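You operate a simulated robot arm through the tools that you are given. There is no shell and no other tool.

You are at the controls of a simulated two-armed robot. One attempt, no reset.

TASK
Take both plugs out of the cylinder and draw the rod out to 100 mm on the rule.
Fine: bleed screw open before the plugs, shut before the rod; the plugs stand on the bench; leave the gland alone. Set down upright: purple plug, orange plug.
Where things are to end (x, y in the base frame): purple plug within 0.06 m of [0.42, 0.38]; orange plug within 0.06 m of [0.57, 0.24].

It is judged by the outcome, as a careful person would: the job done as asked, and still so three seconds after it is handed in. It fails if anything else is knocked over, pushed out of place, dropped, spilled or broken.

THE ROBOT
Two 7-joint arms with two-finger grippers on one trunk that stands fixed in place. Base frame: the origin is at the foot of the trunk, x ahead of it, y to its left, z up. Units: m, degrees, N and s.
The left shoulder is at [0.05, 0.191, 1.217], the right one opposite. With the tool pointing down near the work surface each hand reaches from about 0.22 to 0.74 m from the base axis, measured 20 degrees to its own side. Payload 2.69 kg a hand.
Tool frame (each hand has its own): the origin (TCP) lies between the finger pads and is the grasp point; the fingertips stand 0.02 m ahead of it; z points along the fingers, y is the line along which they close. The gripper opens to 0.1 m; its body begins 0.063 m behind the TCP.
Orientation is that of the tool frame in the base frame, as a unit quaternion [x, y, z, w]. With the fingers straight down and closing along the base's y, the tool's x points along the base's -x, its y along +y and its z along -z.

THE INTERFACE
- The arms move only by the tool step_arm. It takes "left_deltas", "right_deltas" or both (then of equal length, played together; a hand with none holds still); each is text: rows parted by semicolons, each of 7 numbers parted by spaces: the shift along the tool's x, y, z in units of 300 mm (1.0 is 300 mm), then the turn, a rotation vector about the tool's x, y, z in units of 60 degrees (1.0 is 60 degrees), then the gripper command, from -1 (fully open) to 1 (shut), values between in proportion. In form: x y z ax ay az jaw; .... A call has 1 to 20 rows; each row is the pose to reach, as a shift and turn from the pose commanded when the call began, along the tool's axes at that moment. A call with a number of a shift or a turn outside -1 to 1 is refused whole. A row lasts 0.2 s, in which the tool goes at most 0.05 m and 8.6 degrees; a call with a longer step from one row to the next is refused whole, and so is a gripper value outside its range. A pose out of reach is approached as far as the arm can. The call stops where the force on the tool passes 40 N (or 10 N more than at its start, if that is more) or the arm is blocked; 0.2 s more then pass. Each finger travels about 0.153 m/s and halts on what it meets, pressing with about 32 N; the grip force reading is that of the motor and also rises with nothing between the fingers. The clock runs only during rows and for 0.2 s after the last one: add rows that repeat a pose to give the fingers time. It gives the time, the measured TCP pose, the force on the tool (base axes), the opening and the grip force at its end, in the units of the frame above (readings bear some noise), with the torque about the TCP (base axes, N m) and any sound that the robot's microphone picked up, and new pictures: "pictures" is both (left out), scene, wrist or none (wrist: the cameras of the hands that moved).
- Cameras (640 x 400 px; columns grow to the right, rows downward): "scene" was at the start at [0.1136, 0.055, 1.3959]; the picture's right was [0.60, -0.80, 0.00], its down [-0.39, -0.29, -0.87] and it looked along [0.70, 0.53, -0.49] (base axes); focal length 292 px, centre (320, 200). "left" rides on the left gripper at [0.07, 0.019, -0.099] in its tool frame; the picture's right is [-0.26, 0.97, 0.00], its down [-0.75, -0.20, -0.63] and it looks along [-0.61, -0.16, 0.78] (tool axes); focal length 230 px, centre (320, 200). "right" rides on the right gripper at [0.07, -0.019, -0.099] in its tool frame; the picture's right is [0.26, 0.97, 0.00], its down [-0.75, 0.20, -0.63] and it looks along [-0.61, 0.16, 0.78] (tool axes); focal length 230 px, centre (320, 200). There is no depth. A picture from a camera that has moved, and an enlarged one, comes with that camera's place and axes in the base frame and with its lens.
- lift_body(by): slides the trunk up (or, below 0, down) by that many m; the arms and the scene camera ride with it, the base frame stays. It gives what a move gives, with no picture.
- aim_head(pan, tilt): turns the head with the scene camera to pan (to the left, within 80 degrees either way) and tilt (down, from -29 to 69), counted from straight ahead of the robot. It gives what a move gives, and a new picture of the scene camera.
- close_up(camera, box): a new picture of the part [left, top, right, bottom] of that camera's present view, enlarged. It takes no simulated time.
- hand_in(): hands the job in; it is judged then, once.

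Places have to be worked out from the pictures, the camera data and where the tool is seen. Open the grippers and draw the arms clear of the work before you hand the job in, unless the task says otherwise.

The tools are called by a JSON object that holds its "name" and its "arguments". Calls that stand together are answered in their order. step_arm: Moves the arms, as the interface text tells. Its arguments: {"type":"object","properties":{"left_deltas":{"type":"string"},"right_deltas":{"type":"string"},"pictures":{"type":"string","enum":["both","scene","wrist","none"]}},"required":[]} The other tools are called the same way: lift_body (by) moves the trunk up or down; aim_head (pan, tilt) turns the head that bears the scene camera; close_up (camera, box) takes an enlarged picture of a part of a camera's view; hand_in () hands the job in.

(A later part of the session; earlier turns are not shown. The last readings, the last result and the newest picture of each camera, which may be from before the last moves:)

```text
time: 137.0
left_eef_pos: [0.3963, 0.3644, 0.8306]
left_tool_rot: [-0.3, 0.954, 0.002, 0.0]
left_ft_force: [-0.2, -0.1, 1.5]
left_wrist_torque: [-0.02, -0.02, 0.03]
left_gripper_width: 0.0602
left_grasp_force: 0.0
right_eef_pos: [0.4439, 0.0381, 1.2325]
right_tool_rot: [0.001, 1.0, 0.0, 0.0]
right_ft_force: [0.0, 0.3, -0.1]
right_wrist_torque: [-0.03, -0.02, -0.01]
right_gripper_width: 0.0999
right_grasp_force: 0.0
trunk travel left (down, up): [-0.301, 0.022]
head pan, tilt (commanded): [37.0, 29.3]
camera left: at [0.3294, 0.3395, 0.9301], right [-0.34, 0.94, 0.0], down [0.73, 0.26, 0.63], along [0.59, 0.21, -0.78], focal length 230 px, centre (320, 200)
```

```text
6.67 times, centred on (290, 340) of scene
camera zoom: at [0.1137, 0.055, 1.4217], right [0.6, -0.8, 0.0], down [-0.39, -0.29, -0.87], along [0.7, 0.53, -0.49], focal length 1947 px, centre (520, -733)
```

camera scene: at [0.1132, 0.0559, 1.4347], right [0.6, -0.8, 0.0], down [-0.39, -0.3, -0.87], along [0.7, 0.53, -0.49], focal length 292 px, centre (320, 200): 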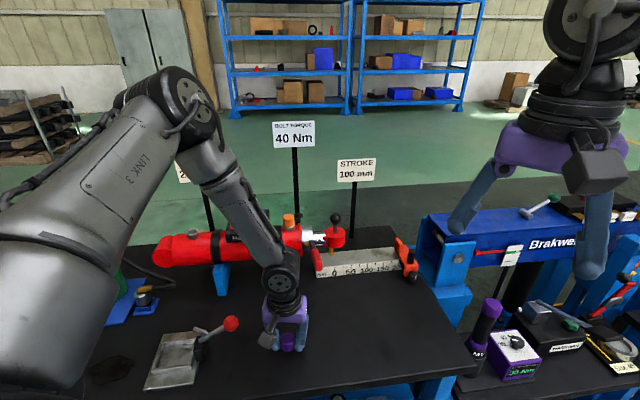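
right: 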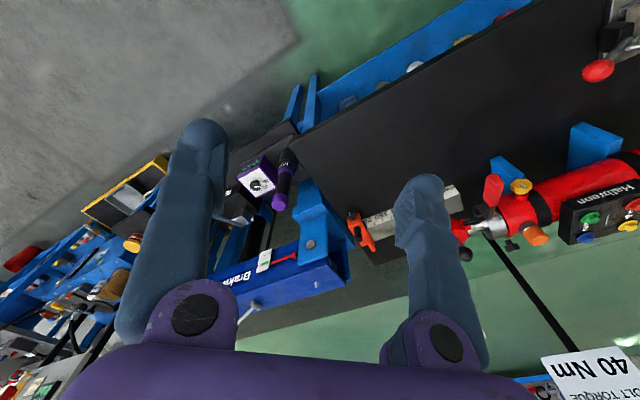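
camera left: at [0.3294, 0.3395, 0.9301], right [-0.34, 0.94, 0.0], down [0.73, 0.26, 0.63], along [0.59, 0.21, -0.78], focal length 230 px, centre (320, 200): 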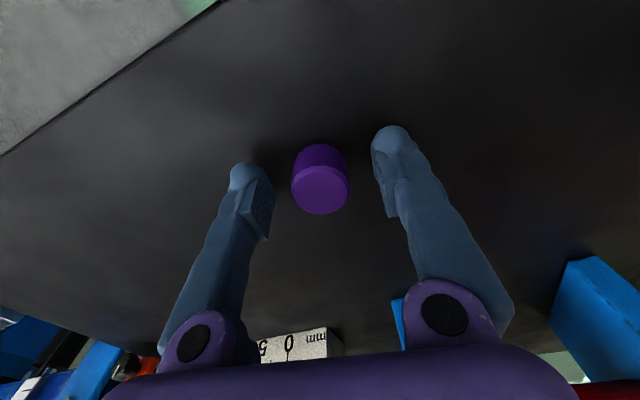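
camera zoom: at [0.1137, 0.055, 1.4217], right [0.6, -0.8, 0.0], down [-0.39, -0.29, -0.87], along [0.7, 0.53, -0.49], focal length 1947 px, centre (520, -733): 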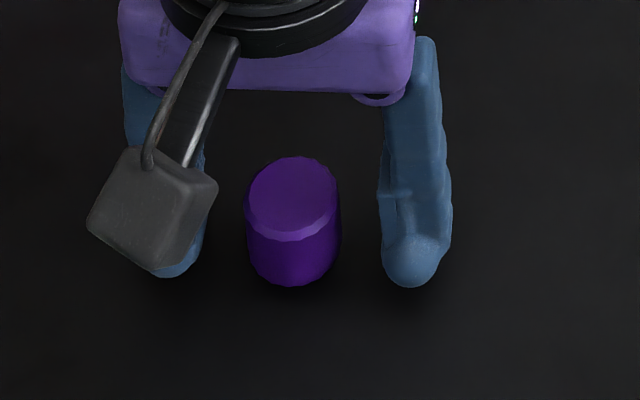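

The purple plug stands upright at about (0.396, 0.364), well inside its circle. Raising the hand straight up clear of it.

{"name": "step_arm", "arguments": {"left_deltas": "0 0 -0.04 0 0 0 -0.2; 0 0 -0.1 0 0 0 -0.2; 0 0 -0.2 0 0 0 -0.2; 0 0 -0.3 0 0 0 -0.2; 0 0 -0.4 0 0 0 -0.2; 0 0 -0.5 0 0 0 -0.2; 0 0 -0.6 0 0 0 -0.2; 0 0 -0.7 0 0 0 -0.2; 0 0 -0.8 0 0 0 -0.2; 0 0 -0.9 0 0 0 -0.2; 0 0 -0.95 0 0 0 -0.2", "pictures": "both"}}

{"name": "lift_body", "arguments": {"by": 0.013}}

```text
time: 139.4
left_eef_pos: [0.3956, 0.3636, 1.1157]
left_tool_rot: [-0.3, 0.954, 0.001, 0.0]
left_ft_force: [0.0, -0.1, -0.3]
left_wrist_torque: [-0.03, -0.03, 0.0]
left_gripper_width: 0.0601
left_grasp_force: 0.1
right_eef_pos: [0.4435, 0.0382, 1.2323]
right_tool_rot: [0.0, 1.0, 0.001, 0.0]
right_ft_force: [-1.2, 0.1, -0.2]
right_wrist_torque: [0.01, -0.01, 0.0]
right_gripper_width: 0.1
right_grasp_force: 0.1
trunk travel left (down, up): [-0.301, 0.022]
head pan, tilt (commanded): [37.0, 29.3]
camera scene: at [0.1136, 0.0549, 1.4217], right [0.6, -0.8, 0.0], down [-0.39, -0.29, -0.87], along [0.7, 0.53, -0.49], focal length 292 px, centre (320, 200)
camera left: at [0.3283, 0.3381, 1.215], right [-0.34, 0.94, 0.0], down [0.73, 0.26, 0.63], along [0.59, 0.21, -0.78], focal length 230 px, centre (320, 200)
```

scene: 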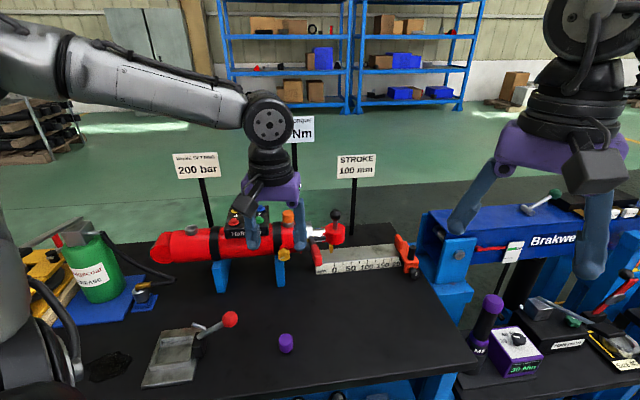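
left: 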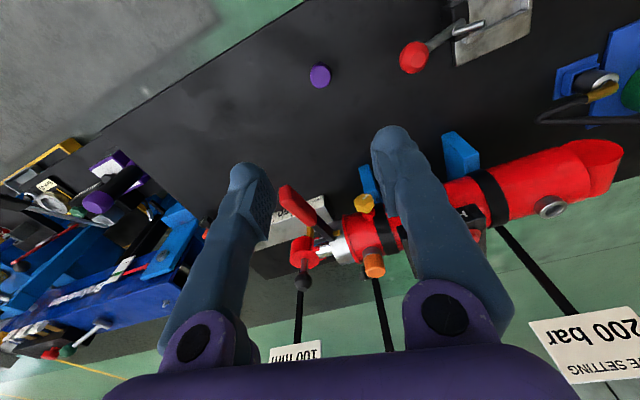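

```text
time: 140.0
left_eef_pos: [0.3964, 0.364, 1.1279]
left_tool_rot: [-0.299, 0.954, 0.001, 0.0]
left_ft_force: [-0.1, 0.2, -0.2]
left_wrist_torque: [-0.01, 0.01, -0.04]
left_gripper_width: 0.0602
left_grasp_force: 0.0
right_eef_pos: [0.4432, 0.038, 1.2453]
right_tool_rot: [0.0, 1.0, 0.0, 0.0]
right_ft_force: [0.4, 0.1, 0.1]
right_wrist_torque: [0.0, 0.02, -0.01]
right_gripper_width: 0.1
right_grasp_force: 0.1
trunk travel left (down, up): [-0.314, 0.009]
head pan, tilt (commanded): [37.0, 29.3]
```

Purple plug stands by itself in both views. Now I'll move over toward the orange plug at a safe height while winding the wrist back for the unscrewing stroke.

{"name": "step_arm", "arguments": {"left_deltas": "-0.076 0.005 0 0 0 0.1 -0.2; -0.151 0.009 0 0 0 0.2 -0.2; -0.227 0.014 0 0 0 0.3 -0.2; -0.302 0.019 0 0 0 0.4 -0.2; -0.378 0.023 0 0 0 0.5 -0.2; -0.454 0.028 0 0 0 0.6 -0.2; -0.529 0.033 0 0 0 0.7 -0.2; -0.605 0.037 0 0 0 0.8 -0.2; -0.68 0.042 0 0 0 0.9 -0.2; -0.756 0.047 0 0 0 1.0 -0.2", "pictures": "none"}}

{"name": "step_arm", "arguments": {"left_deltas": "0 0 0 0 0 0.13 -0.2; 0 0 0 0 0 0.26 -0.2; 0 0 0 0 0 0.39 -0.2; 0 0 0 0 0 0.52 -0.2; 0 0 0 0 0 0.65 -0.2; 0 0 0 0 0 0.78 -0.2; 0 0 0 0 0 0.92 -0.2; 0 0 0 0 0 0.92 -0.2", "pictures": "both"}}

{"name": "close_up", "arguments": {"camera": "left", "box": [240, 40, 420, 180]}}

{"name": "close_up", "arguments": {"camera": "scene", "box": [250, 185, 330, 265]}}

```text
time: 142.2
left_eef_pos: [0.5753, 0.5032, 1.1277]
left_tool_rot: [0.219, 0.976, 0.0, -0.001]
left_ft_force: [-0.1, -1.0, -0.5]
left_wrist_torque: [0.02, -0.02, -0.03]
left_gripper_width: 0.06
left_grasp_force: 0.1
right_eef_pos: [0.4444, 0.0373, 1.246]
right_tool_rot: [0.0, 1.0, 0.0, 0.0]
right_ft_force: [0.6, 0.1, 0.7]
right_wrist_torque: [0.02, -0.01, 0.0]
right_gripper_width: 0.1002
right_grasp_force: 0.0
trunk travel left (down, up): [-0.314, 0.009]
head pan, tilt (commanded): [37.0, 29.3]
```

```text
time: 144.0
left_eef_pos: [0.5732, 0.5046, 1.1287]
left_tool_rot: [0.646, 0.764, 0.001, 0.0]
left_ft_force: [-0.1, -0.4, 0.0]
left_wrist_torque: [-0.03, -0.03, -0.02]
left_gripper_width: 0.0599
left_grasp_force: 0.0
right_eef_pos: [0.4441, 0.0379, 1.2469]
right_tool_rot: [0.001, 1.0, 0.0, -0.001]
right_ft_force: [0.1, 0.4, -0.3]
right_wrist_torque: [-0.02, 0.01, 0.02]
right_gripper_width: 0.1001
right_grasp_force: 0.1
trunk travel left (down, up): [-0.314, 0.009]
head pan, tilt (commanded): [37.0, 29.3]
camera scene: at [0.1136, 0.055, 1.4347], right [0.6, -0.8, 0.0], down [-0.39, -0.29, -0.87], along [0.7, 0.53, -0.49], focal length 292 px, centre (320, 200)
camera left: at [0.5811, 0.575, 1.2275], right [1.0, -0.1, 0.0], down [-0.07, -0.77, 0.63], along [-0.06, -0.63, -0.78], focal length 230 px, centre (320, 200)
```

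scene: 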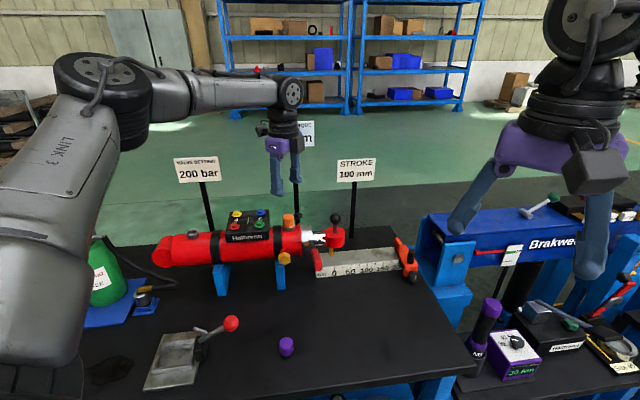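
left: 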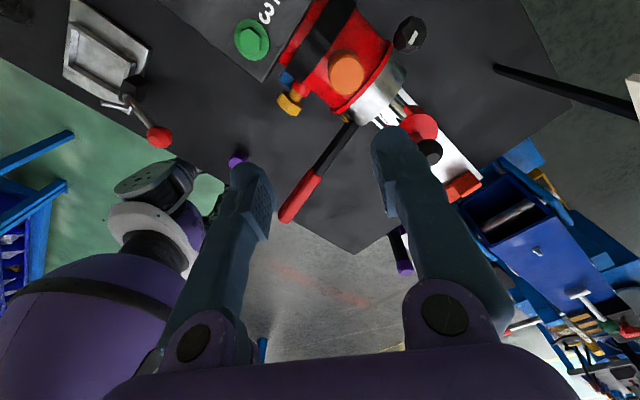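

```text
2.86 times, centred on (330, 110) of left
camera zoom: at [0.5811, 0.575, 1.2275], right [1.0, -0.1, 0.0], down [-0.07, -0.77, 0.63], along [-0.06, -0.63, -0.78], focal length 657 px, centre (291, 457)
```

zoom: 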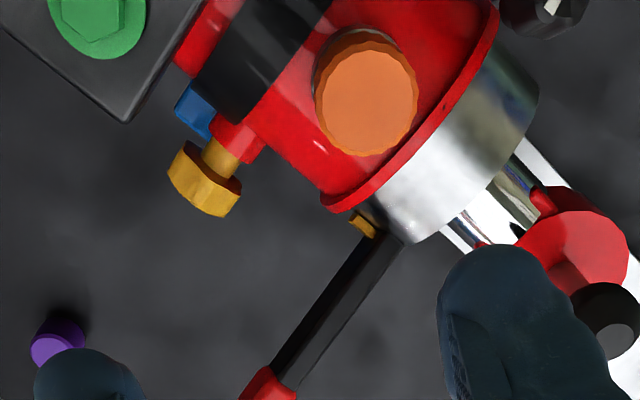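

```text
5.00 times, centred on (290, 225) of scene
camera zoom: at [0.1136, 0.055, 1.4347], right [0.6, -0.8, 0.0], down [-0.39, -0.29, -0.87], along [0.7, 0.53, -0.49], focal length 1460 px, centre (470, 75)
```

zoom: 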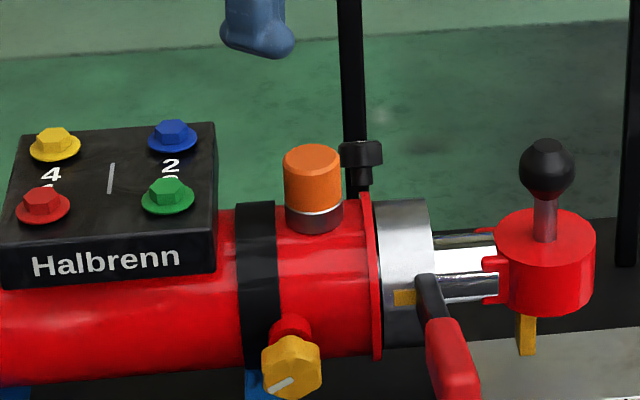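

I notice a black knob with a white mark on the far side of the cylinder head, so I want to be sure which screw is which. I'll look closely at it from the cameras.

{"name": "close_up", "arguments": {"camera": "left", "box": [370, 5, 450, 65]}}

{"name": "close_up", "arguments": {"camera": "scene", "box": [305, 200, 345, 235]}}

{"name": "close_up", "arguments": {"camera": "right", "box": [420, 140, 560, 260]}}

{"name": "close_up", "arguments": {"camera": "scene", "box": [380, 225, 440, 285]}}

```text
6.67 times, centred on (410, 35) of left
camera zoom: at [0.5811, 0.575, 1.2275], right [1.0, -0.1, 0.0], down [-0.07, -0.77, 0.63], along [-0.06, -0.63, -0.78], focal length 1534 px, centre (-280, 1300)
```

zoom: 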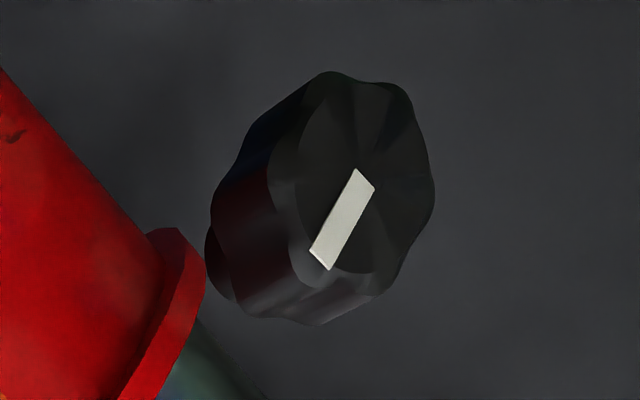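

```text
11.43 times, centred on (325, 218) of scene
camera zoom: at [0.1136, 0.055, 1.4347], right [0.6, -0.8, 0.0], down [-0.39, -0.29, -0.87], along [0.7, 0.53, -0.49], focal length 3337 px, centre (263, 0)
```

zoom: 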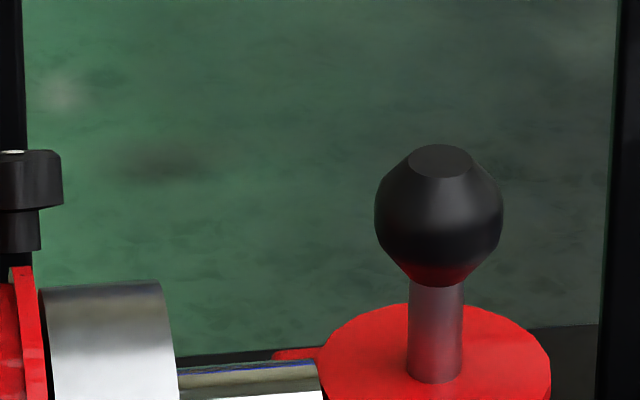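

```text
3.33 times, centred on (490, 200) of right
camera zoom: at [0.372, 0.0196, 1.3444], right [-0.26, 0.97, 0.0], down [0.75, 0.2, 0.63], along [0.61, 0.16, -0.78], focal length 767 px, centre (-247, 200)
```

zoom: 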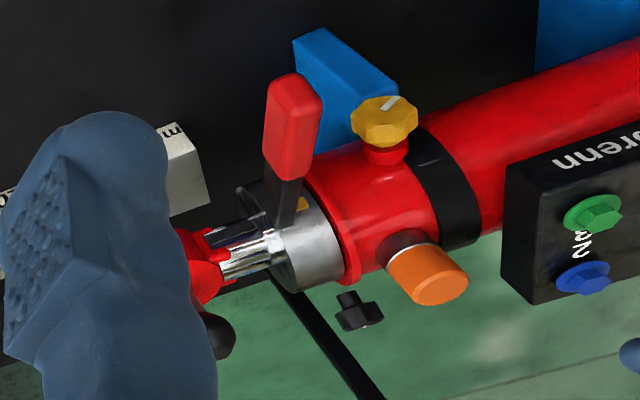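

```text
6.67 times, centred on (410, 255) of scene
camera zoom: at [0.1136, 0.055, 1.4347], right [0.6, -0.8, 0.0], down [-0.39, -0.29, -0.87], along [0.7, 0.53, -0.49], focal length 1947 px, centre (-280, -167)
```

zoom: 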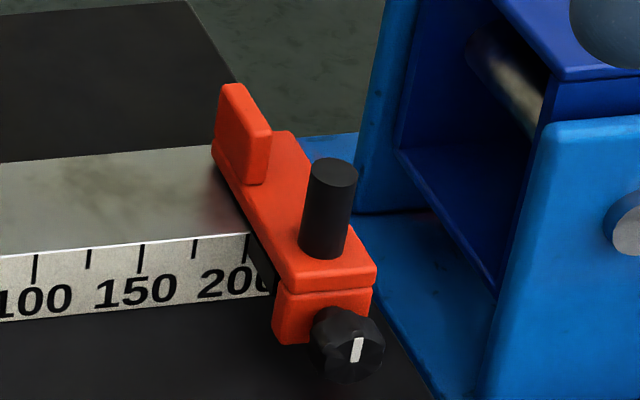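

The black knob stands upright behind the head flange, much like the clamp knob on the rule's stop. The brass-coloured knob on the cylinder body is the bleed screw, so I'll leave the black one alone. The orange cap is at about (0.601, 0.530), top z≈1.00; moving over it to z=1.04.

{"name": "step_arm", "arguments": {"left_deltas": "0.017 0.026 0.074 0 0 0 0; 0.034 0.053 0.148 0 0 0 0.1; 0.051 0.079 0.222 0 0 0 0.1; 0.068 0.105 0.296 0 0 0 0.1; 0.068 0.105 0.296 0 0 0 0.1", "pictures": "wrist"}}

{"name": "close_up", "arguments": {"camera": "left", "box": [220, 70, 420, 240]}}

{"name": "close_up", "arguments": {"camera": "scene", "box": [250, 165, 330, 245]}}

```text
time: 145.2
left_eef_pos: [0.6014, 0.5297, 1.0411]
left_tool_rot: [0.646, 0.763, 0.001, 0.0]
left_ft_force: [-0.7, -0.3, 0.1]
left_wrist_torque: [-0.04, 0.0, -0.03]
left_gripper_width: 0.045
left_grasp_force: 0.0
right_eef_pos: [0.443, 0.0372, 1.2471]
right_tool_rot: [0.001, 1.0, 0.0, 0.0]
right_ft_force: [0.0, 0.1, 0.2]
right_wrist_torque: [-0.01, 0.01, 0.0]
right_gripper_width: 0.1001
right_grasp_force: 0.0
trunk travel left (down, up): [-0.314, 0.009]
head pan, tilt (commanded): [37.0, 29.3]
camera left: at [0.6087, 0.6006, 1.1407], right [1.0, -0.09, 0.0], down [-0.07, -0.77, 0.63], along [-0.06, -0.63, -0.78], focal length 230 px, centre (320, 200)
```

left: 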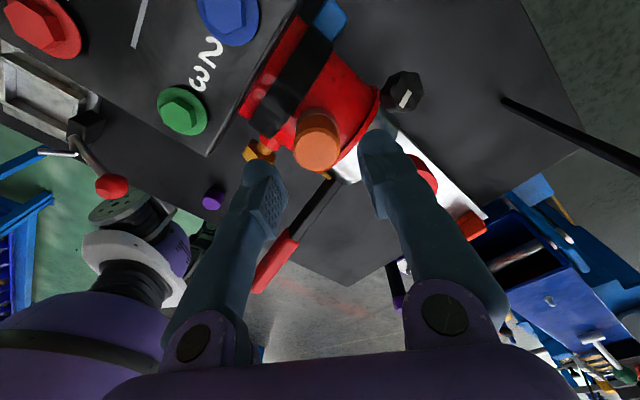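

```text
2.35 times, centred on (320, 155) of left
camera zoom: at [0.6087, 0.6006, 1.1407], right [1.0, -0.09, 0.0], down [-0.07, -0.77, 0.63], along [-0.06, -0.63, -0.78], focal length 541 px, centre (320, 306)
```

zoom: 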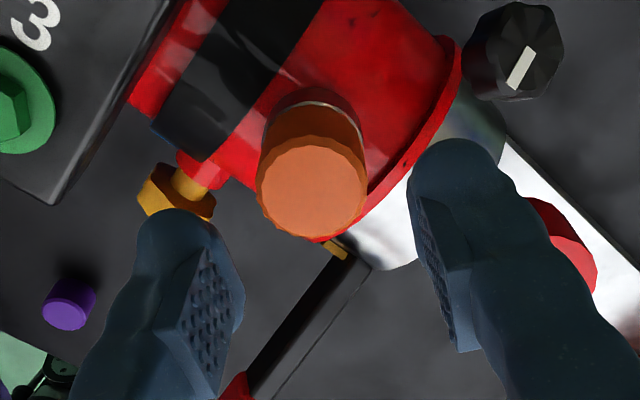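

```text
5.00 times, centred on (290, 205) of scene
camera zoom: at [0.113, 0.0554, 1.4348], right [0.6, -0.8, 0.0], down [-0.39, -0.29, -0.87], along [0.7, 0.53, -0.49], focal length 1460 px, centre (470, 175)
```

zoom: 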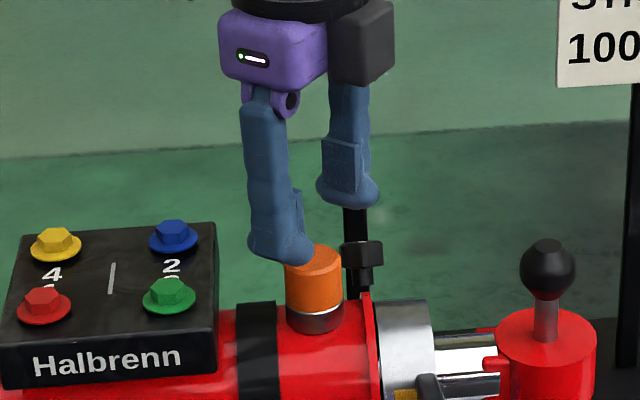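

The cap's centre is about (0.600, 0.533). I'll shift onto it, descend so the fingertips stay at z≈0.984 (cap only, above the ring), and close.

{"name": "step_arm", "arguments": {"left_deltas": "0.012 -0.004 0.03 0 0 0 0.1; 0.012 -0.004 0.06 0 0 0 0.1; 0.012 -0.004 0.09 0 0 0 0.1; 0.012 -0.004 0.124 0 0 0 0.1; 0.012 -0.004 0.124 0 0 0 0.1; 0.012 -0.004 0.124 0 0 0 0.3; 0.012 -0.004 0.124 0 0 0 1; 0.012 -0.004 0.124 0 0 0 1", "pictures": "wrist"}}

{"name": "close_up", "arguments": {"camera": "left", "box": [240, 90, 400, 240]}}

{"name": "close_up", "arguments": {"camera": "scene", "box": [260, 185, 330, 255]}}

```text
time: 146.8
left_eef_pos: [0.5987, 0.5295, 1.0076]
left_tool_rot: [0.646, 0.763, 0.011, 0.009]
left_ft_force: [31.1, 6.4, -13.8]
left_wrist_torque: [-0.02, 0.02, -0.01]
left_gripper_width: 0.0301
left_grasp_force: 31.7
left hand out of reach, approached as far as the arm can: row 2, 3, 4, 5, 6, 7
right_eef_pos: [0.4473, 0.039, 1.2449]
right_tool_rot: [0.0, 1.0, -0.001, -0.002]
right_ft_force: [-0.1, -0.2, -0.9]
right_wrist_torque: [0.03, 0.0, 0.01]
right_gripper_width: 0.0998
right_grasp_force: 0.0
trunk travel left (down, up): [-0.314, 0.009]
head pan, tilt (commanded): [37.0, 29.3]
stopped in row 7 (left hand): the force on the tool passed its limit at 47 N (the readings are from after the stop); the commanded pose is now the measured one
camera left: at [0.6038, 0.6009, 1.108], right [1.0, -0.09, 0.03], down [-0.09, -0.78, 0.62], along [-0.04, -0.62, -0.78], focal length 230 px, centre (320, 200)
```

left: 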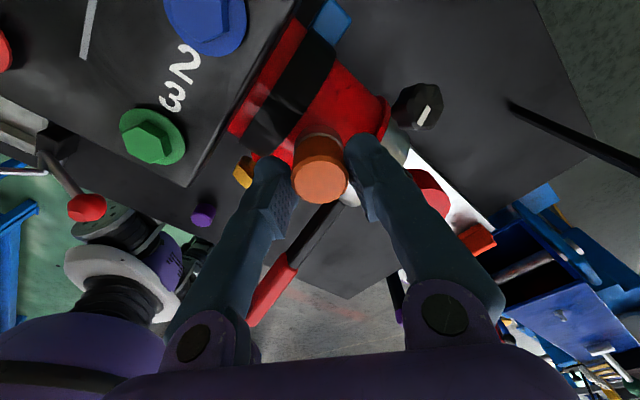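

```text
2.67 times, centred on (320, 165) of left
camera zoom: at [0.6038, 0.6009, 1.108], right [1.0, -0.09, 0.03], down [-0.09, -0.78, 0.62], along [-0.04, -0.62, -0.78], focal length 614 px, centre (320, 293)
```

zoom: 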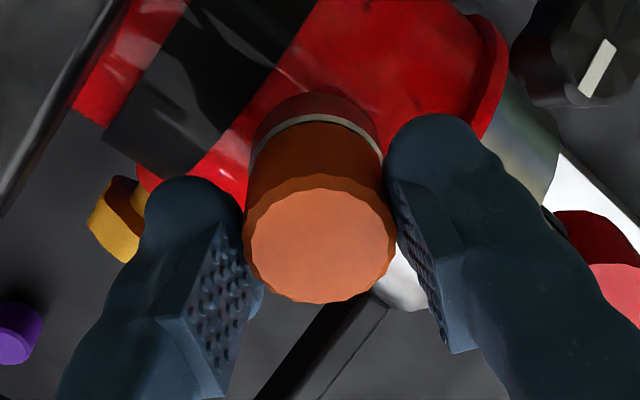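

```text
5.71 times, centred on (295, 220) of scene
camera zoom: at [0.1177, 0.0565, 1.4339], right [0.6, -0.8, 0.0], down [-0.39, -0.3, -0.87], along [0.69, 0.52, -0.49], focal length 1668 px, centre (463, 86)
```

zoom: 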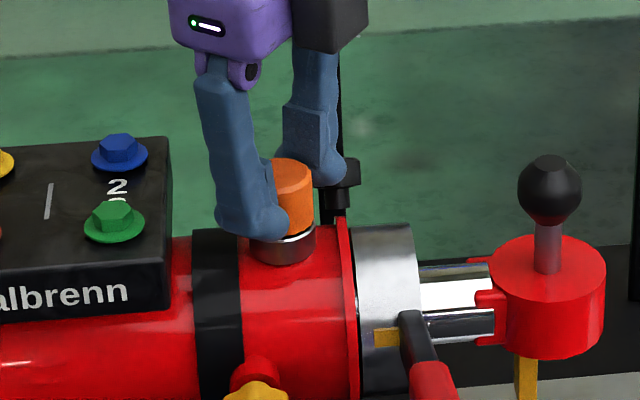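

The orange plug is right at the arm's reach and the grip pulled the hand sideways. I'll open, lift the hand, and lower the trunk so the shoulder is level with the wrist for the longest reach.

{"name": "step_arm", "arguments": {"left_deltas": "0 0 0 0 0 0 0.1; 0 0 0 0 0 0 0.1; 0 0 -0.03 0 0 0 0.1; 0 0 -0.08 0 0 0 0.1; 0 0 -0.13 0 0 0 0.1; 0 0 -0.18 0 0 0 0.1", "pictures": "none"}}

{"name": "lift_body", "arguments": {"by": -0.03}}

```text
time: 148.2
left_eef_pos: [0.5933, 0.5292, 1.0647]
left_tool_rot: [0.646, 0.763, 0.008, 0.006]
left_ft_force: [-0.8, -0.1, 0.3]
left_wrist_torque: [-0.01, 0.0, -0.04]
left_gripper_width: 0.0451
left_grasp_force: 0.0
right_eef_pos: [0.4435, 0.0381, 1.2465]
right_tool_rot: [0.0, 1.0, 0.0, 0.0]
right_ft_force: [0.1, 0.2, 0.8]
right_wrist_torque: [0.01, -0.01, 0.02]
right_gripper_width: 0.1002
right_grasp_force: 0.1
trunk travel left (down, up): [-0.314, 0.009]
head pan, tilt (commanded): [37.0, 29.3]
```

```text
time: 148.9
left_eef_pos: [0.5934, 0.5308, 1.0331]
left_tool_rot: [0.645, 0.764, 0.009, 0.005]
left_ft_force: [-0.3, 0.5, 0.9]
left_wrist_torque: [-0.03, 0.01, 0.0]
left_gripper_width: 0.0448
left_grasp_force: 0.0
right_eef_pos: [0.4425, 0.0379, 1.216]
right_tool_rot: [0.0, 1.0, 0.0, 0.0]
right_ft_force: [-0.9, 0.4, -0.4]
right_wrist_torque: [0.01, 0.01, 0.02]
right_gripper_width: 0.1002
right_grasp_force: 0.0
trunk travel left (down, up): [-0.284, 0.039]
head pan, tilt (commanded): [37.0, 29.3]
```

Now the trunk is lower. I'll level the hand, raise the arm 30 mm while moving over the cap's centre, then lower the trunk the same amount.

{"name": "step_arm", "arguments": {"left_deltas": "0.002 0.011 -0.05 0.0192 -0.0038 0 0.1; 0.005 0.022 -0.1 0.0192 -0.0038 0 0.1; 0.005 0.022 -0.1 0.0192 -0.0038 0 0.1", "pictures": "none"}}

{"name": "lift_body", "arguments": {"by": -0.03}}

{"name": "close_up", "arguments": {"camera": "left", "box": [220, 70, 420, 240]}}

```text
time: 149.7
left_eef_pos: [0.6004, 0.532, 1.0621]
left_tool_rot: [0.646, 0.764, -0.002, 0.002]
left_ft_force: [-0.2, 0.0, -0.2]
left_wrist_torque: [-0.03, 0.0, -0.02]
left_gripper_width: 0.0453
left_grasp_force: 0.0
right_eef_pos: [0.4441, 0.0378, 1.2168]
right_tool_rot: [0.0, 1.0, 0.0, 0.0]
right_ft_force: [-0.3, -0.2, 0.4]
right_wrist_torque: [-0.01, 0.0, 0.0]
right_gripper_width: 0.1
right_grasp_force: 0.1
trunk travel left (down, up): [-0.284, 0.039]
head pan, tilt (commanded): [37.0, 29.3]
```

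```text
time: 150.4
left_eef_pos: [0.6003, 0.532, 1.0326]
left_tool_rot: [0.645, 0.764, -0.001, 0.002]
left_ft_force: [0.0, -0.5, -0.2]
left_wrist_torque: [-0.01, -0.01, 0.01]
left_gripper_width: 0.045
left_grasp_force: 0.1
right_eef_pos: [0.4428, 0.0374, 1.1862]
right_tool_rot: [0.0, 1.0, 0.0, 0.0]
right_ft_force: [-0.1, 0.4, -0.3]
right_wrist_torque: [-0.02, -0.03, 0.0]
right_gripper_width: 0.1005
right_grasp_force: 0.1
trunk travel left (down, up): [-0.254, 0.069]
head pan, tilt (commanded): [37.0, 29.3]
```

```text
2.35 times, centred on (320, 155) of left
camera zoom: at [0.607, 0.603, 1.1319], right [1.0, -0.09, 0.0], down [-0.07, -0.77, 0.63], along [-0.06, -0.63, -0.78], focal length 541 px, centre (320, 306)
```

zoom: 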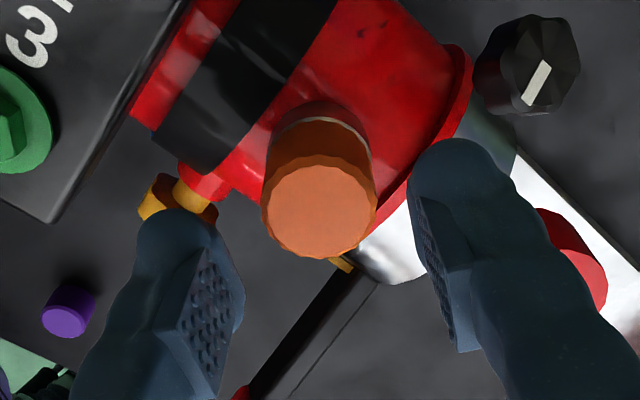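

The hand is centred over the orange cap within about 1 mm and within reach. I'll lower the trunk 28.5 mm onto it, keeping the same arm posture, then close.

{"name": "lift_body", "arguments": {"by": -0.0285}}

{"name": "step_arm", "arguments": {"left_deltas": "0.004 0 0 0 0 0 0.1; 0.004 0 0 0 0 0 0.3; 0.004 0 0 0 0 0 1; 0.004 0 0 0 0 0 1", "pictures": "wrist"}}

{"name": "close_up", "arguments": {"camera": "left", "box": [240, 90, 400, 240]}}

{"name": "close_up", "arguments": {"camera": "scene", "box": [250, 160, 330, 240]}}

```text
time: 151.2
left_eef_pos: [0.6007, 0.5328, 1.0034]
left_tool_rot: [0.646, 0.764, -0.002, 0.001]
left_ft_force: [0.0, -0.1, -1.0]
left_wrist_torque: [0.0, -0.03, 0.02]
left_gripper_width: 0.0452
left_grasp_force: 0.0
right_eef_pos: [0.4426, 0.0382, 1.1579]
right_tool_rot: [0.0, 1.0, 0.0, 0.0]
right_ft_force: [0.3, 0.2, -0.2]
right_wrist_torque: [0.02, 0.0, 0.02]
right_gripper_width: 0.1
right_grasp_force: 0.2
trunk travel left (down, up): [-0.225, 0.097]
head pan, tilt (commanded): [37.0, 29.3]
```

```text
time: 152.2
left_eef_pos: [0.5994, 0.5336, 1.0039]
left_tool_rot: [0.646, 0.763, -0.002, 0.001]
left_ft_force: [-4.0, -1.2, -0.1]
left_wrist_torque: [-0.02, 0.1, 0.0]
left_gripper_width: 0.0301
left_grasp_force: 32.1
right_eef_pos: [0.4436, 0.038, 1.1571]
right_tool_rot: [0.0, 1.0, 0.0, 0.0]
right_ft_force: [-0.7, 0.1, 0.0]
right_wrist_torque: [0.0, 0.0, -0.01]
right_gripper_width: 0.1002
right_grasp_force: 0.1
trunk travel left (down, up): [-0.225, 0.097]
head pan, tilt (commanded): [37.0, 29.3]
camera left: at [0.6066, 0.6045, 1.103], right [1.0, -0.09, 0.0], down [-0.07, -0.77, 0.63], along [-0.06, -0.63, -0.78], focal length 230 px, centre (320, 200)
```

left: 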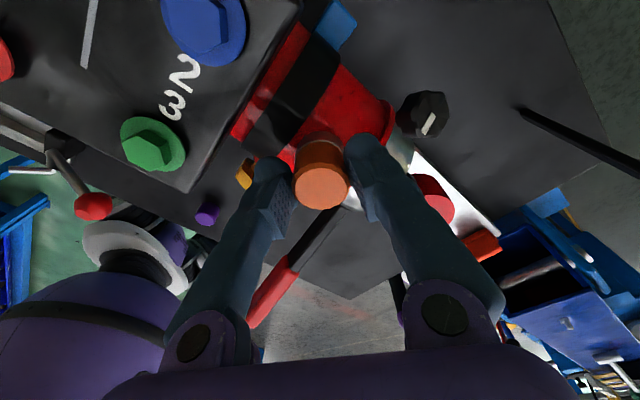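

```text
2.67 times, centred on (320, 165) of left
camera zoom: at [0.6066, 0.6045, 1.103], right [1.0, -0.09, 0.0], down [-0.07, -0.77, 0.63], along [-0.06, -0.63, -0.78], focal length 614 px, centre (320, 293)
```

zoom: 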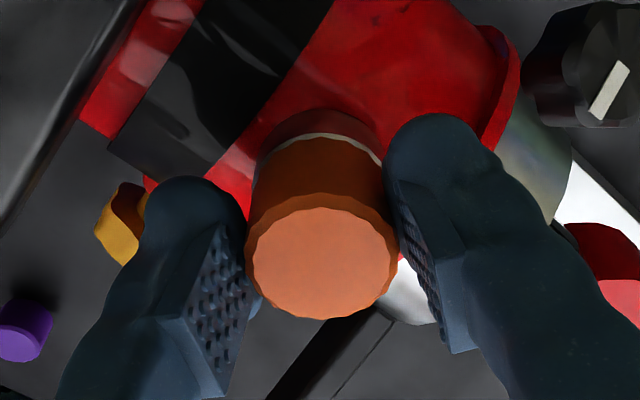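

```text
5.00 times, centred on (290, 200) of scene
camera zoom: at [0.1132, 0.0549, 1.3463], right [0.6, -0.8, 0.0], down [-0.39, -0.29, -0.87], along [0.7, 0.53, -0.49], focal length 1460 px, centre (470, 200)
```

zoom: 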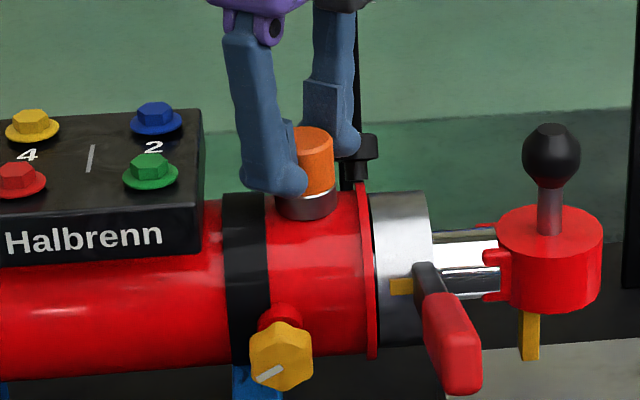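

Clean cap-only grip, with negligible side load. Turning counter-clockwise, 60° at a time, with a very slight rise.

{"name": "step_arm", "arguments": {"left_deltas": "0 0 0 0 0 -0.12 1; 0 0 -0.001 0 0 -0.24 1; 0 0 -0.001 0 0 -0.36 1; 0 0 -0.002 0 0 -0.48 1; 0 0 -0.002 0 0 -0.6 1; 0 0 -0.003 0 0 -0.72 1; 0 0 -0.003 0 0 -0.84 1; 0 0 -0.003 0 0 -0.96 1", "pictures": "none"}}

{"name": "step_arm", "arguments": {"left_deltas": "0 0 0 0 0 -0.12 1; 0 0 -0.001 0 0 -0.24 1; 0 0 -0.001 0 0 -0.36 1; 0 0 -0.002 0 0 -0.48 1; 0 0 -0.002 0 0 -0.6 1; 0 0 -0.003 0 0 -0.72 1; 0 0 -0.003 0 0 -0.84 1; 0 0 -0.003 0 0 -0.96 1", "pictures": "wrist"}}

{"name": "close_up", "arguments": {"camera": "left", "box": [240, 90, 400, 240]}}

{"name": "close_up", "arguments": {"camera": "scene", "box": [250, 160, 330, 240]}}

```text
time: 154.0
left_eef_pos: [0.5986, 0.5317, 1.0056]
left_tool_rot: [0.197, 0.98, -0.001, 0.001]
left_ft_force: [-13.8, -6.5, -1.2]
left_wrist_torque: [-0.03, 0.2, -0.02]
left_gripper_width: 0.03
left_grasp_force: 32.4
right_eef_pos: [0.4419, 0.0374, 1.1588]
right_tool_rot: [-0.001, 1.0, 0.001, 0.0]
right_ft_force: [0.8, 0.3, -0.3]
right_wrist_torque: [0.02, 0.0, 0.02]
right_gripper_width: 0.1
right_grasp_force: 0.0
trunk travel left (down, up): [-0.225, 0.097]
head pan, tilt (commanded): [37.0, 29.3]
```

```text
time: 155.8
left_eef_pos: [0.5986, 0.5315, 1.0057]
left_tool_rot: [-0.299, 0.954, -0.001, -0.002]
left_ft_force: [-15.9, -17.6, -8.1]
left_wrist_torque: [-0.27, 0.2, -0.01]
left_gripper_width: 0.0302
left_grasp_force: 31.8
right_eef_pos: [0.4419, 0.0368, 1.1595]
right_tool_rot: [0.0, 1.0, 0.0, 0.0]
right_ft_force: [-0.6, 0.5, 0.5]
right_wrist_torque: [-0.01, 0.01, -0.02]
right_gripper_width: 0.0999
right_grasp_force: 0.1
trunk travel left (down, up): [-0.225, 0.097]
head pan, tilt (commanded): [37.0, 29.3]
camera left: at [0.5315, 0.5064, 1.106], right [-0.34, 0.94, 0.0], down [0.73, 0.27, 0.63], along [0.59, 0.21, -0.78], focal length 230 px, centre (320, 200)
```

left: 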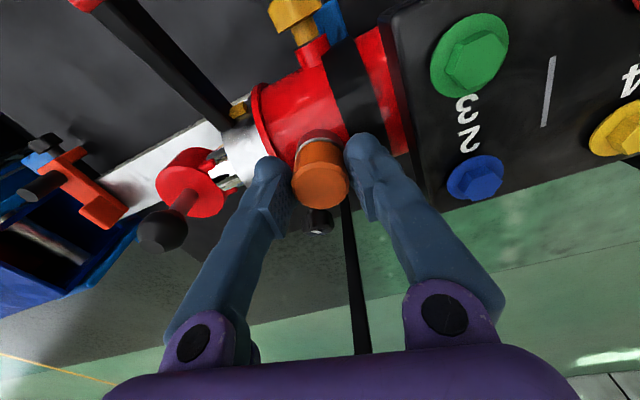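

```text
2.67 times, centred on (320, 165) of left
camera zoom: at [0.5315, 0.5064, 1.106], right [-0.34, 0.94, 0.0], down [0.73, 0.27, 0.63], along [0.59, 0.21, -0.78], focal length 614 px, centre (320, 293)
```

zoom: 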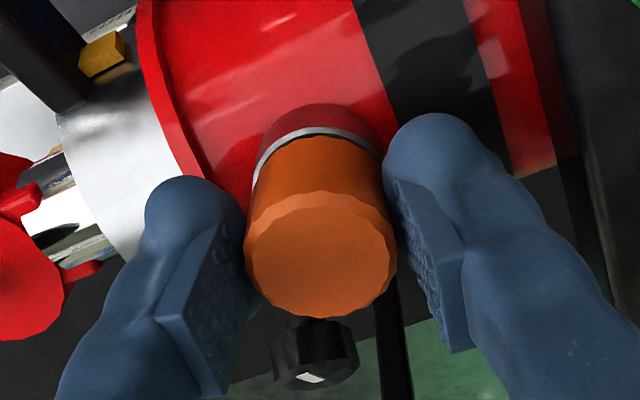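

```text
5.00 times, centred on (290, 200) of scene
camera zoom: at [0.1126, 0.0536, 1.3464], right [0.6, -0.8, 0.0], down [-0.39, -0.29, -0.87], along [0.7, 0.53, -0.49], focal length 1460 px, centre (470, 200)
```

zoom: 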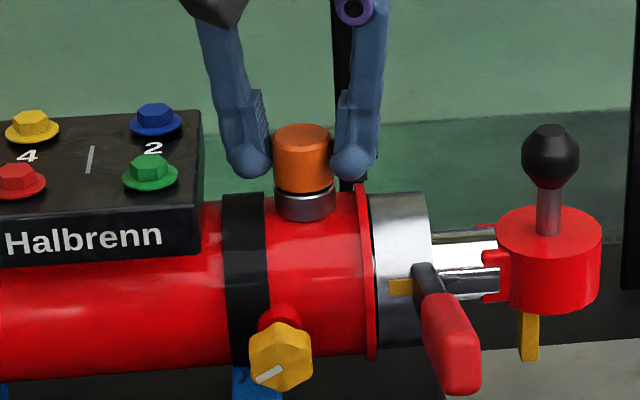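

It's turning freely; the side force shows the true axis is about 2–3 mm nearer the robot. I'll correct for that and turn on.

{"name": "step_arm", "arguments": {"left_deltas": "0.01 -0.003 0 0 0 -0.12 1; 0.01 -0.003 0 0 0 -0.24 1; 0.01 -0.003 0 0 0 -0.36 1; 0.01 -0.003 0 0 0 -0.48 1; 0.01 -0.003 0 0 0 -0.6 1; 0.01 -0.003 -0.001 0 0 -0.72 1; 0.01 -0.003 -0.002 0 0 -0.84 1; 0.01 -0.003 -0.003 0 0 -0.96 1", "pictures": "none"}}

{"name": "step_arm", "arguments": {"left_deltas": "0 0 0 0 0 -0.12 1; 0 0 -0.001 0 0 -0.24 1; 0 0 -0.001 0 0 -0.36 1; 0 0 -0.002 0 0 -0.48 1; 0 0 -0.002 0 0 -0.6 1; 0 0 -0.003 0 0 -0.72 1; 0 0 -0.003 0 0 -0.84 1; 0 0 -0.003 0 0 -0.96 1", "pictures": "wrist"}}

{"name": "close_up", "arguments": {"camera": "left", "box": [240, 90, 400, 240]}}

{"name": "close_up", "arguments": {"camera": "scene", "box": [250, 160, 330, 240]}}

```text
time: 157.6
left_eef_pos: [0.5991, 0.5317, 1.0061]
left_tool_rot: [0.723, -0.691, 0.001, 0.0]
left_ft_force: [14.0, 4.1, -0.9]
left_wrist_torque: [0.55, -0.24, -0.04]
left_gripper_width: 0.03
left_grasp_force: 32.1
right_eef_pos: [0.4444, 0.0375, 1.1562]
right_tool_rot: [0.0, 1.0, 0.0, -0.001]
right_ft_force: [-1.1, 0.0, 0.1]
right_wrist_torque: [0.01, 0.0, 0.0]
right_gripper_width: 0.0999
right_grasp_force: 0.1
trunk travel left (down, up): [-0.225, 0.097]
head pan, tilt (commanded): [37.0, 29.3]
```

```text
time: 159.4
left_eef_pos: [0.5992, 0.5311, 1.0063]
left_tool_rot: [0.966, -0.258, 0.001, 0.001]
left_ft_force: [21.0, 8.1, 0.9]
left_wrist_torque: [0.0, -0.38, -0.01]
left_gripper_width: 0.03
left_grasp_force: 31.5
right_eef_pos: [0.4458, 0.0388, 1.1561]
right_tool_rot: [0.0, 1.0, 0.0, 0.0]
right_ft_force: [0.9, -0.8, 0.7]
right_wrist_torque: [0.0, 0.0, 0.0]
right_gripper_width: 0.1001
right_grasp_force: 0.1
trunk travel left (down, up): [-0.225, 0.097]
head pan, tilt (commanded): [37.0, 29.3]
camera left: at [0.6517, 0.48, 1.1058], right [-0.7, -0.71, 0.0], down [-0.55, 0.55, 0.63], along [-0.45, 0.44, -0.78], focal length 230 px, centre (320, 200)
```

left: 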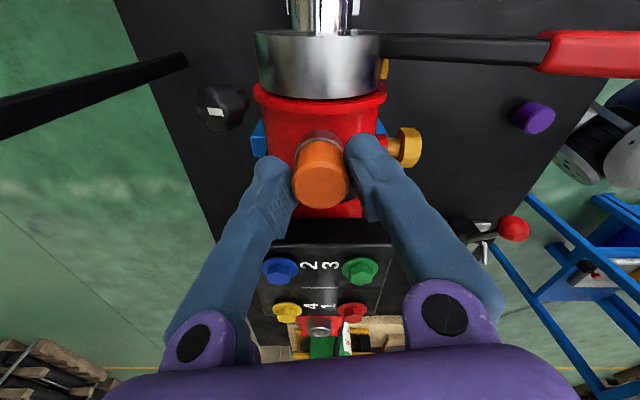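

```text
2.67 times, centred on (320, 165) of left
camera zoom: at [0.6517, 0.48, 1.1058], right [-0.7, -0.71, 0.0], down [-0.55, 0.55, 0.63], along [-0.45, 0.44, -0.78], focal length 614 px, centre (320, 293)
```

zoom: 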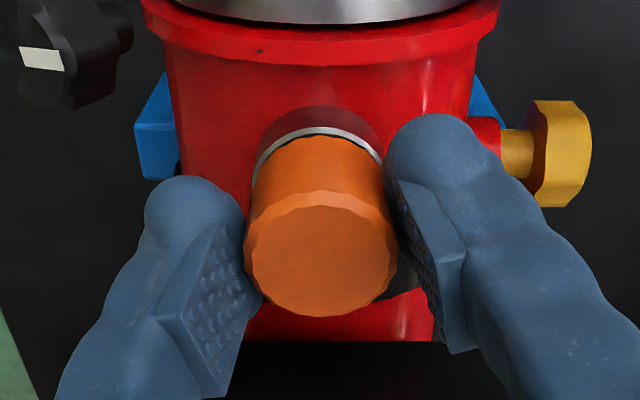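

```text
5.00 times, centred on (290, 200) of scene
camera zoom: at [0.116, 0.0558, 1.346], right [0.6, -0.8, 0.0], down [-0.39, -0.3, -0.87], along [0.7, 0.53, -0.49], focal length 1460 px, centre (470, 200)
```

zoom: 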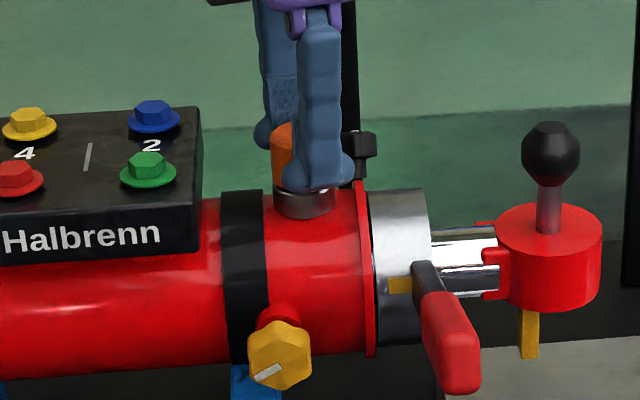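

About 230° turned and a small gap is showing. I'll centre a touch better and turn another 47°, close to what the wrist managed before.

{"name": "step_arm", "arguments": {"left_deltas": "0.003 -0.0035 0 0 0 -0.12 1; 0.003 -0.0035 -0.001 0 0 -0.24 1; 0.003 -0.0035 -0.002 0 0 -0.36 1; 0.003 -0.0035 -0.003 0 0 -0.48 1; 0.003 -0.0035 -0.004 0 0 -0.6 1; 0.003 -0.0035 -0.005 0 0 -0.7 1; 0.003 -0.0035 -0.005 0 0 -0.78 1; 0.003 -0.0035 -0.005 0 0 -0.78 1", "pictures": "none"}}

{"name": "close_up", "arguments": {"camera": "scene", "box": [250, 160, 330, 240]}}

```text
time: 160.9
left_eef_pos: [0.6003, 0.5319, 1.0068]
left_tool_rot: [0.995, 0.1, -0.005, 0.021]
left_ft_force: [0.3, -15.7, 1.5]
left_wrist_torque: [0.09, -0.03, 0.03]
left_gripper_width: 0.0302
left_grasp_force: 31.5
left hand out of reach, approached as far as the arm can: row 6, 7
right_eef_pos: [0.4419, 0.0388, 1.1577]
right_tool_rot: [-0.001, 1.0, 0.001, 0.001]
right_ft_force: [-0.2, 0.9, -0.4]
right_wrist_torque: [-0.08, -0.06, 0.02]
right_gripper_width: 0.1001
right_grasp_force: 0.1
trunk travel left (down, up): [-0.225, 0.097]
head pan, tilt (commanded): [37.0, 29.3]
stopped in row 7 (left hand): the force on the tool passed its limit at 54 N (the readings are from after the stop); the commanded pose is now the measured one
```

```text
5.00 times, centred on (290, 200) of scene
camera zoom: at [0.1131, 0.0558, 1.3463], right [0.6, -0.8, 0.0], down [-0.39, -0.3, -0.87], along [0.7, 0.53, -0.49], focal length 1460 px, centre (470, 200)
```

zoom: 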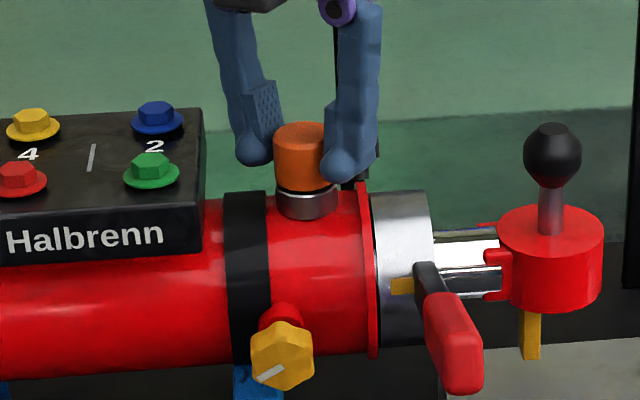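

The wrist has reached its limit at about 270° of turning. I'll open and read the free pose before winding back.

{"name": "step_arm", "arguments": {"left_deltas": "0 0 0 0 0 0 0.2; 0 0 0 0 0 0 0.1; 0 0 0 0 0 0 0.1", "pictures": "none"}}

```text
time: 161.7
left_eef_pos: [0.599, 0.5364, 1.0068]
left_tool_rot: [0.995, 0.101, -0.004, 0.017]
left_ft_force: [-0.5, 0.4, -0.8]
left_wrist_torque: [0.01, 0.01, 0.01]
left_gripper_width: 0.045
left_grasp_force: 0.1
right_eef_pos: [0.4421, 0.0383, 1.1578]
right_tool_rot: [0.0, 1.0, 0.0, 0.001]
right_ft_force: [-0.1, -0.2, 0.5]
right_wrist_torque: [-0.03, 0.01, 0.0]
right_gripper_width: 0.0999
right_grasp_force: 0.0
trunk travel left (down, up): [-0.225, 0.097]
head pan, tilt (commanded): [37.0, 29.3]
```

Winding the open hand back, levelled and re-centred on the plug axis.

{"name": "step_arm", "arguments": {"left_deltas": "-0.002 0.016 0.009 0.0315 0.0109 0 0.1; -0.002 0.016 0.009 0.0315 0.0109 0.13 0.1; -0.002 0.016 0.009 0.0315 0.0109 0.26 0.1; -0.002 0.016 0.009 0.0315 0.0109 0.39 0.1; -0.002 0.016 0.009 0.0315 0.0109 0.52 0.1; -0.002 0.016 0.009 0.0315 0.0109 0.65 0.1; -0.002 0.016 0.009 0.0315 0.0109 0.78 0.1; -0.002 0.016 0.009 0.0315 0.0109 0.9 0.1; -0.002 0.016 0.009 0.0315 0.0109 1 0.1", "pictures": "none"}}

{"name": "step_arm", "arguments": {"left_deltas": "0 0 0 0 0 0.13 0.1; 0 0 0 0 0 0.26 0.1; 0 0 0 0 0 0.39 0.1; 0 0 0 0 0 0.52 0.1; 0 0 0 0 0 0.65 0.1; 0 0 0 0 0 0.78 0.1; 0 0 0 0 0 0.9 0.1; 0 0 0 0 0 1 0.1", "pictures": "none"}}

{"name": "step_arm", "arguments": {"left_deltas": "0 0 0 0 0 0.13 0.1; 0 0 0 0 0 0.26 0.1; 0 0 0 0 0 0.39 0.1; 0 0 0 0 0 0.52 0.1; 0 0 0 0 0 0.65 0.1; 0 0 0 0 0 0.78 0.1; 0 0 0 0 0 0.9 0.1; 0 0 0 0 0 1 0.1", "pictures": "wrist"}}

{"name": "close_up", "arguments": {"camera": "left", "box": [240, 90, 400, 240]}}

```text
time: 163.7
left_eef_pos: [0.6, 0.5309, 1.0039]
left_tool_rot: [0.912, -0.41, 0.008, 0.002]
left_ft_force: [-0.7, 0.5, -0.6]
left_wrist_torque: [0.01, -0.01, 0.01]
left_gripper_width: 0.0454
left_grasp_force: 0.1
left hand out of reach, approached as far as the arm can: row 1
right_eef_pos: [0.4447, 0.0371, 1.1589]
right_tool_rot: [0.0, 1.0, 0.0, 0.0]
right_ft_force: [-0.2, 0.3, 0.3]
right_wrist_torque: [-0.01, 0.03, 0.01]
right_gripper_width: 0.0999
right_grasp_force: 0.0
trunk travel left (down, up): [-0.225, 0.097]
head pan, tilt (commanded): [37.0, 29.3]
```

```text
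time: 165.5
left_eef_pos: [0.6013, 0.531, 1.0046]
left_tool_rot: [-0.584, 0.812, -0.008, 0.003]
left_ft_force: [0.8, -0.3, 0.4]
left_wrist_torque: [-0.01, -0.02, 0.02]
left_gripper_width: 0.0449
left_grasp_force: 0.1
right_eef_pos: [0.4433, 0.0372, 1.158]
right_tool_rot: [0.0, 1.0, 0.0, 0.0]
right_ft_force: [0.0, -0.7, 0.0]
right_wrist_torque: [0.01, 0.0, 0.0]
right_gripper_width: 0.0999
right_grasp_force: 0.0
trunk travel left (down, up): [-0.225, 0.097]
head pan, tilt (commanded): [37.0, 29.3]
```

```text
time: 167.3
left_eef_pos: [0.6006, 0.5297, 1.0042]
left_tool_rot: [-0.101, 0.995, -0.006, 0.007]
left_ft_force: [-0.3, -0.2, 0.5]
left_wrist_torque: [0.03, -0.02, -0.02]
left_gripper_width: 0.0448
left_grasp_force: 0.0
right_eef_pos: [0.4446, 0.0367, 1.1589]
right_tool_rot: [-0.001, 1.0, 0.0, 0.0]
right_ft_force: [0.2, 0.5, 0.7]
right_wrist_torque: [-0.02, 0.01, -0.02]
right_gripper_width: 0.1001
right_grasp_force: 0.0
trunk travel left (down, up): [-0.225, 0.097]
head pan, tilt (commanded): [37.0, 29.3]
camera left: at [0.5269, 0.535, 1.1019], right [0.06, 1.0, -0.01], down [0.77, -0.04, 0.64], along [0.64, -0.05, -0.77], focal length 230 px, centre (320, 200)
```

left: 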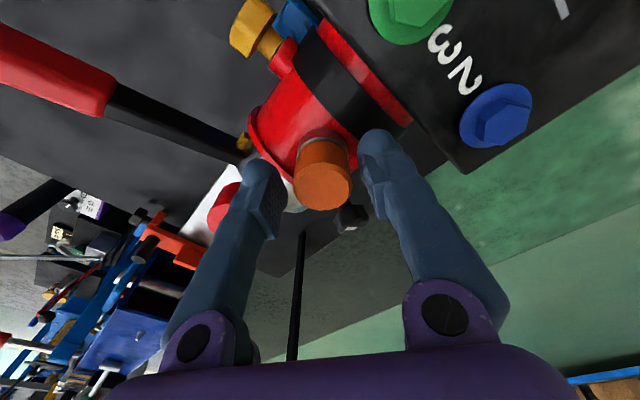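

```text
2.67 times, centred on (320, 165) of left
camera zoom: at [0.5269, 0.535, 1.1019], right [0.06, 1.0, -0.01], down [0.77, -0.04, 0.64], along [0.64, -0.05, -0.77], focal length 614 px, centre (320, 293)
```

zoom: 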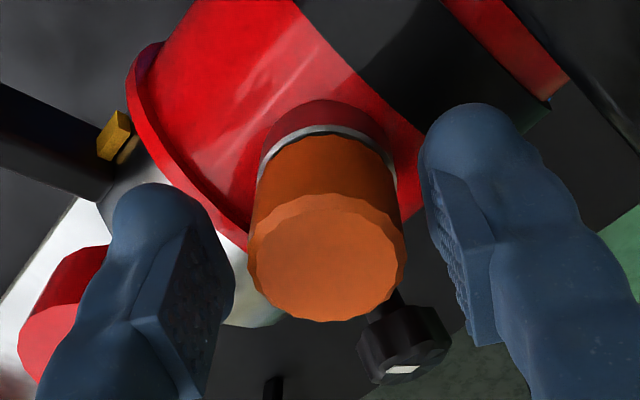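

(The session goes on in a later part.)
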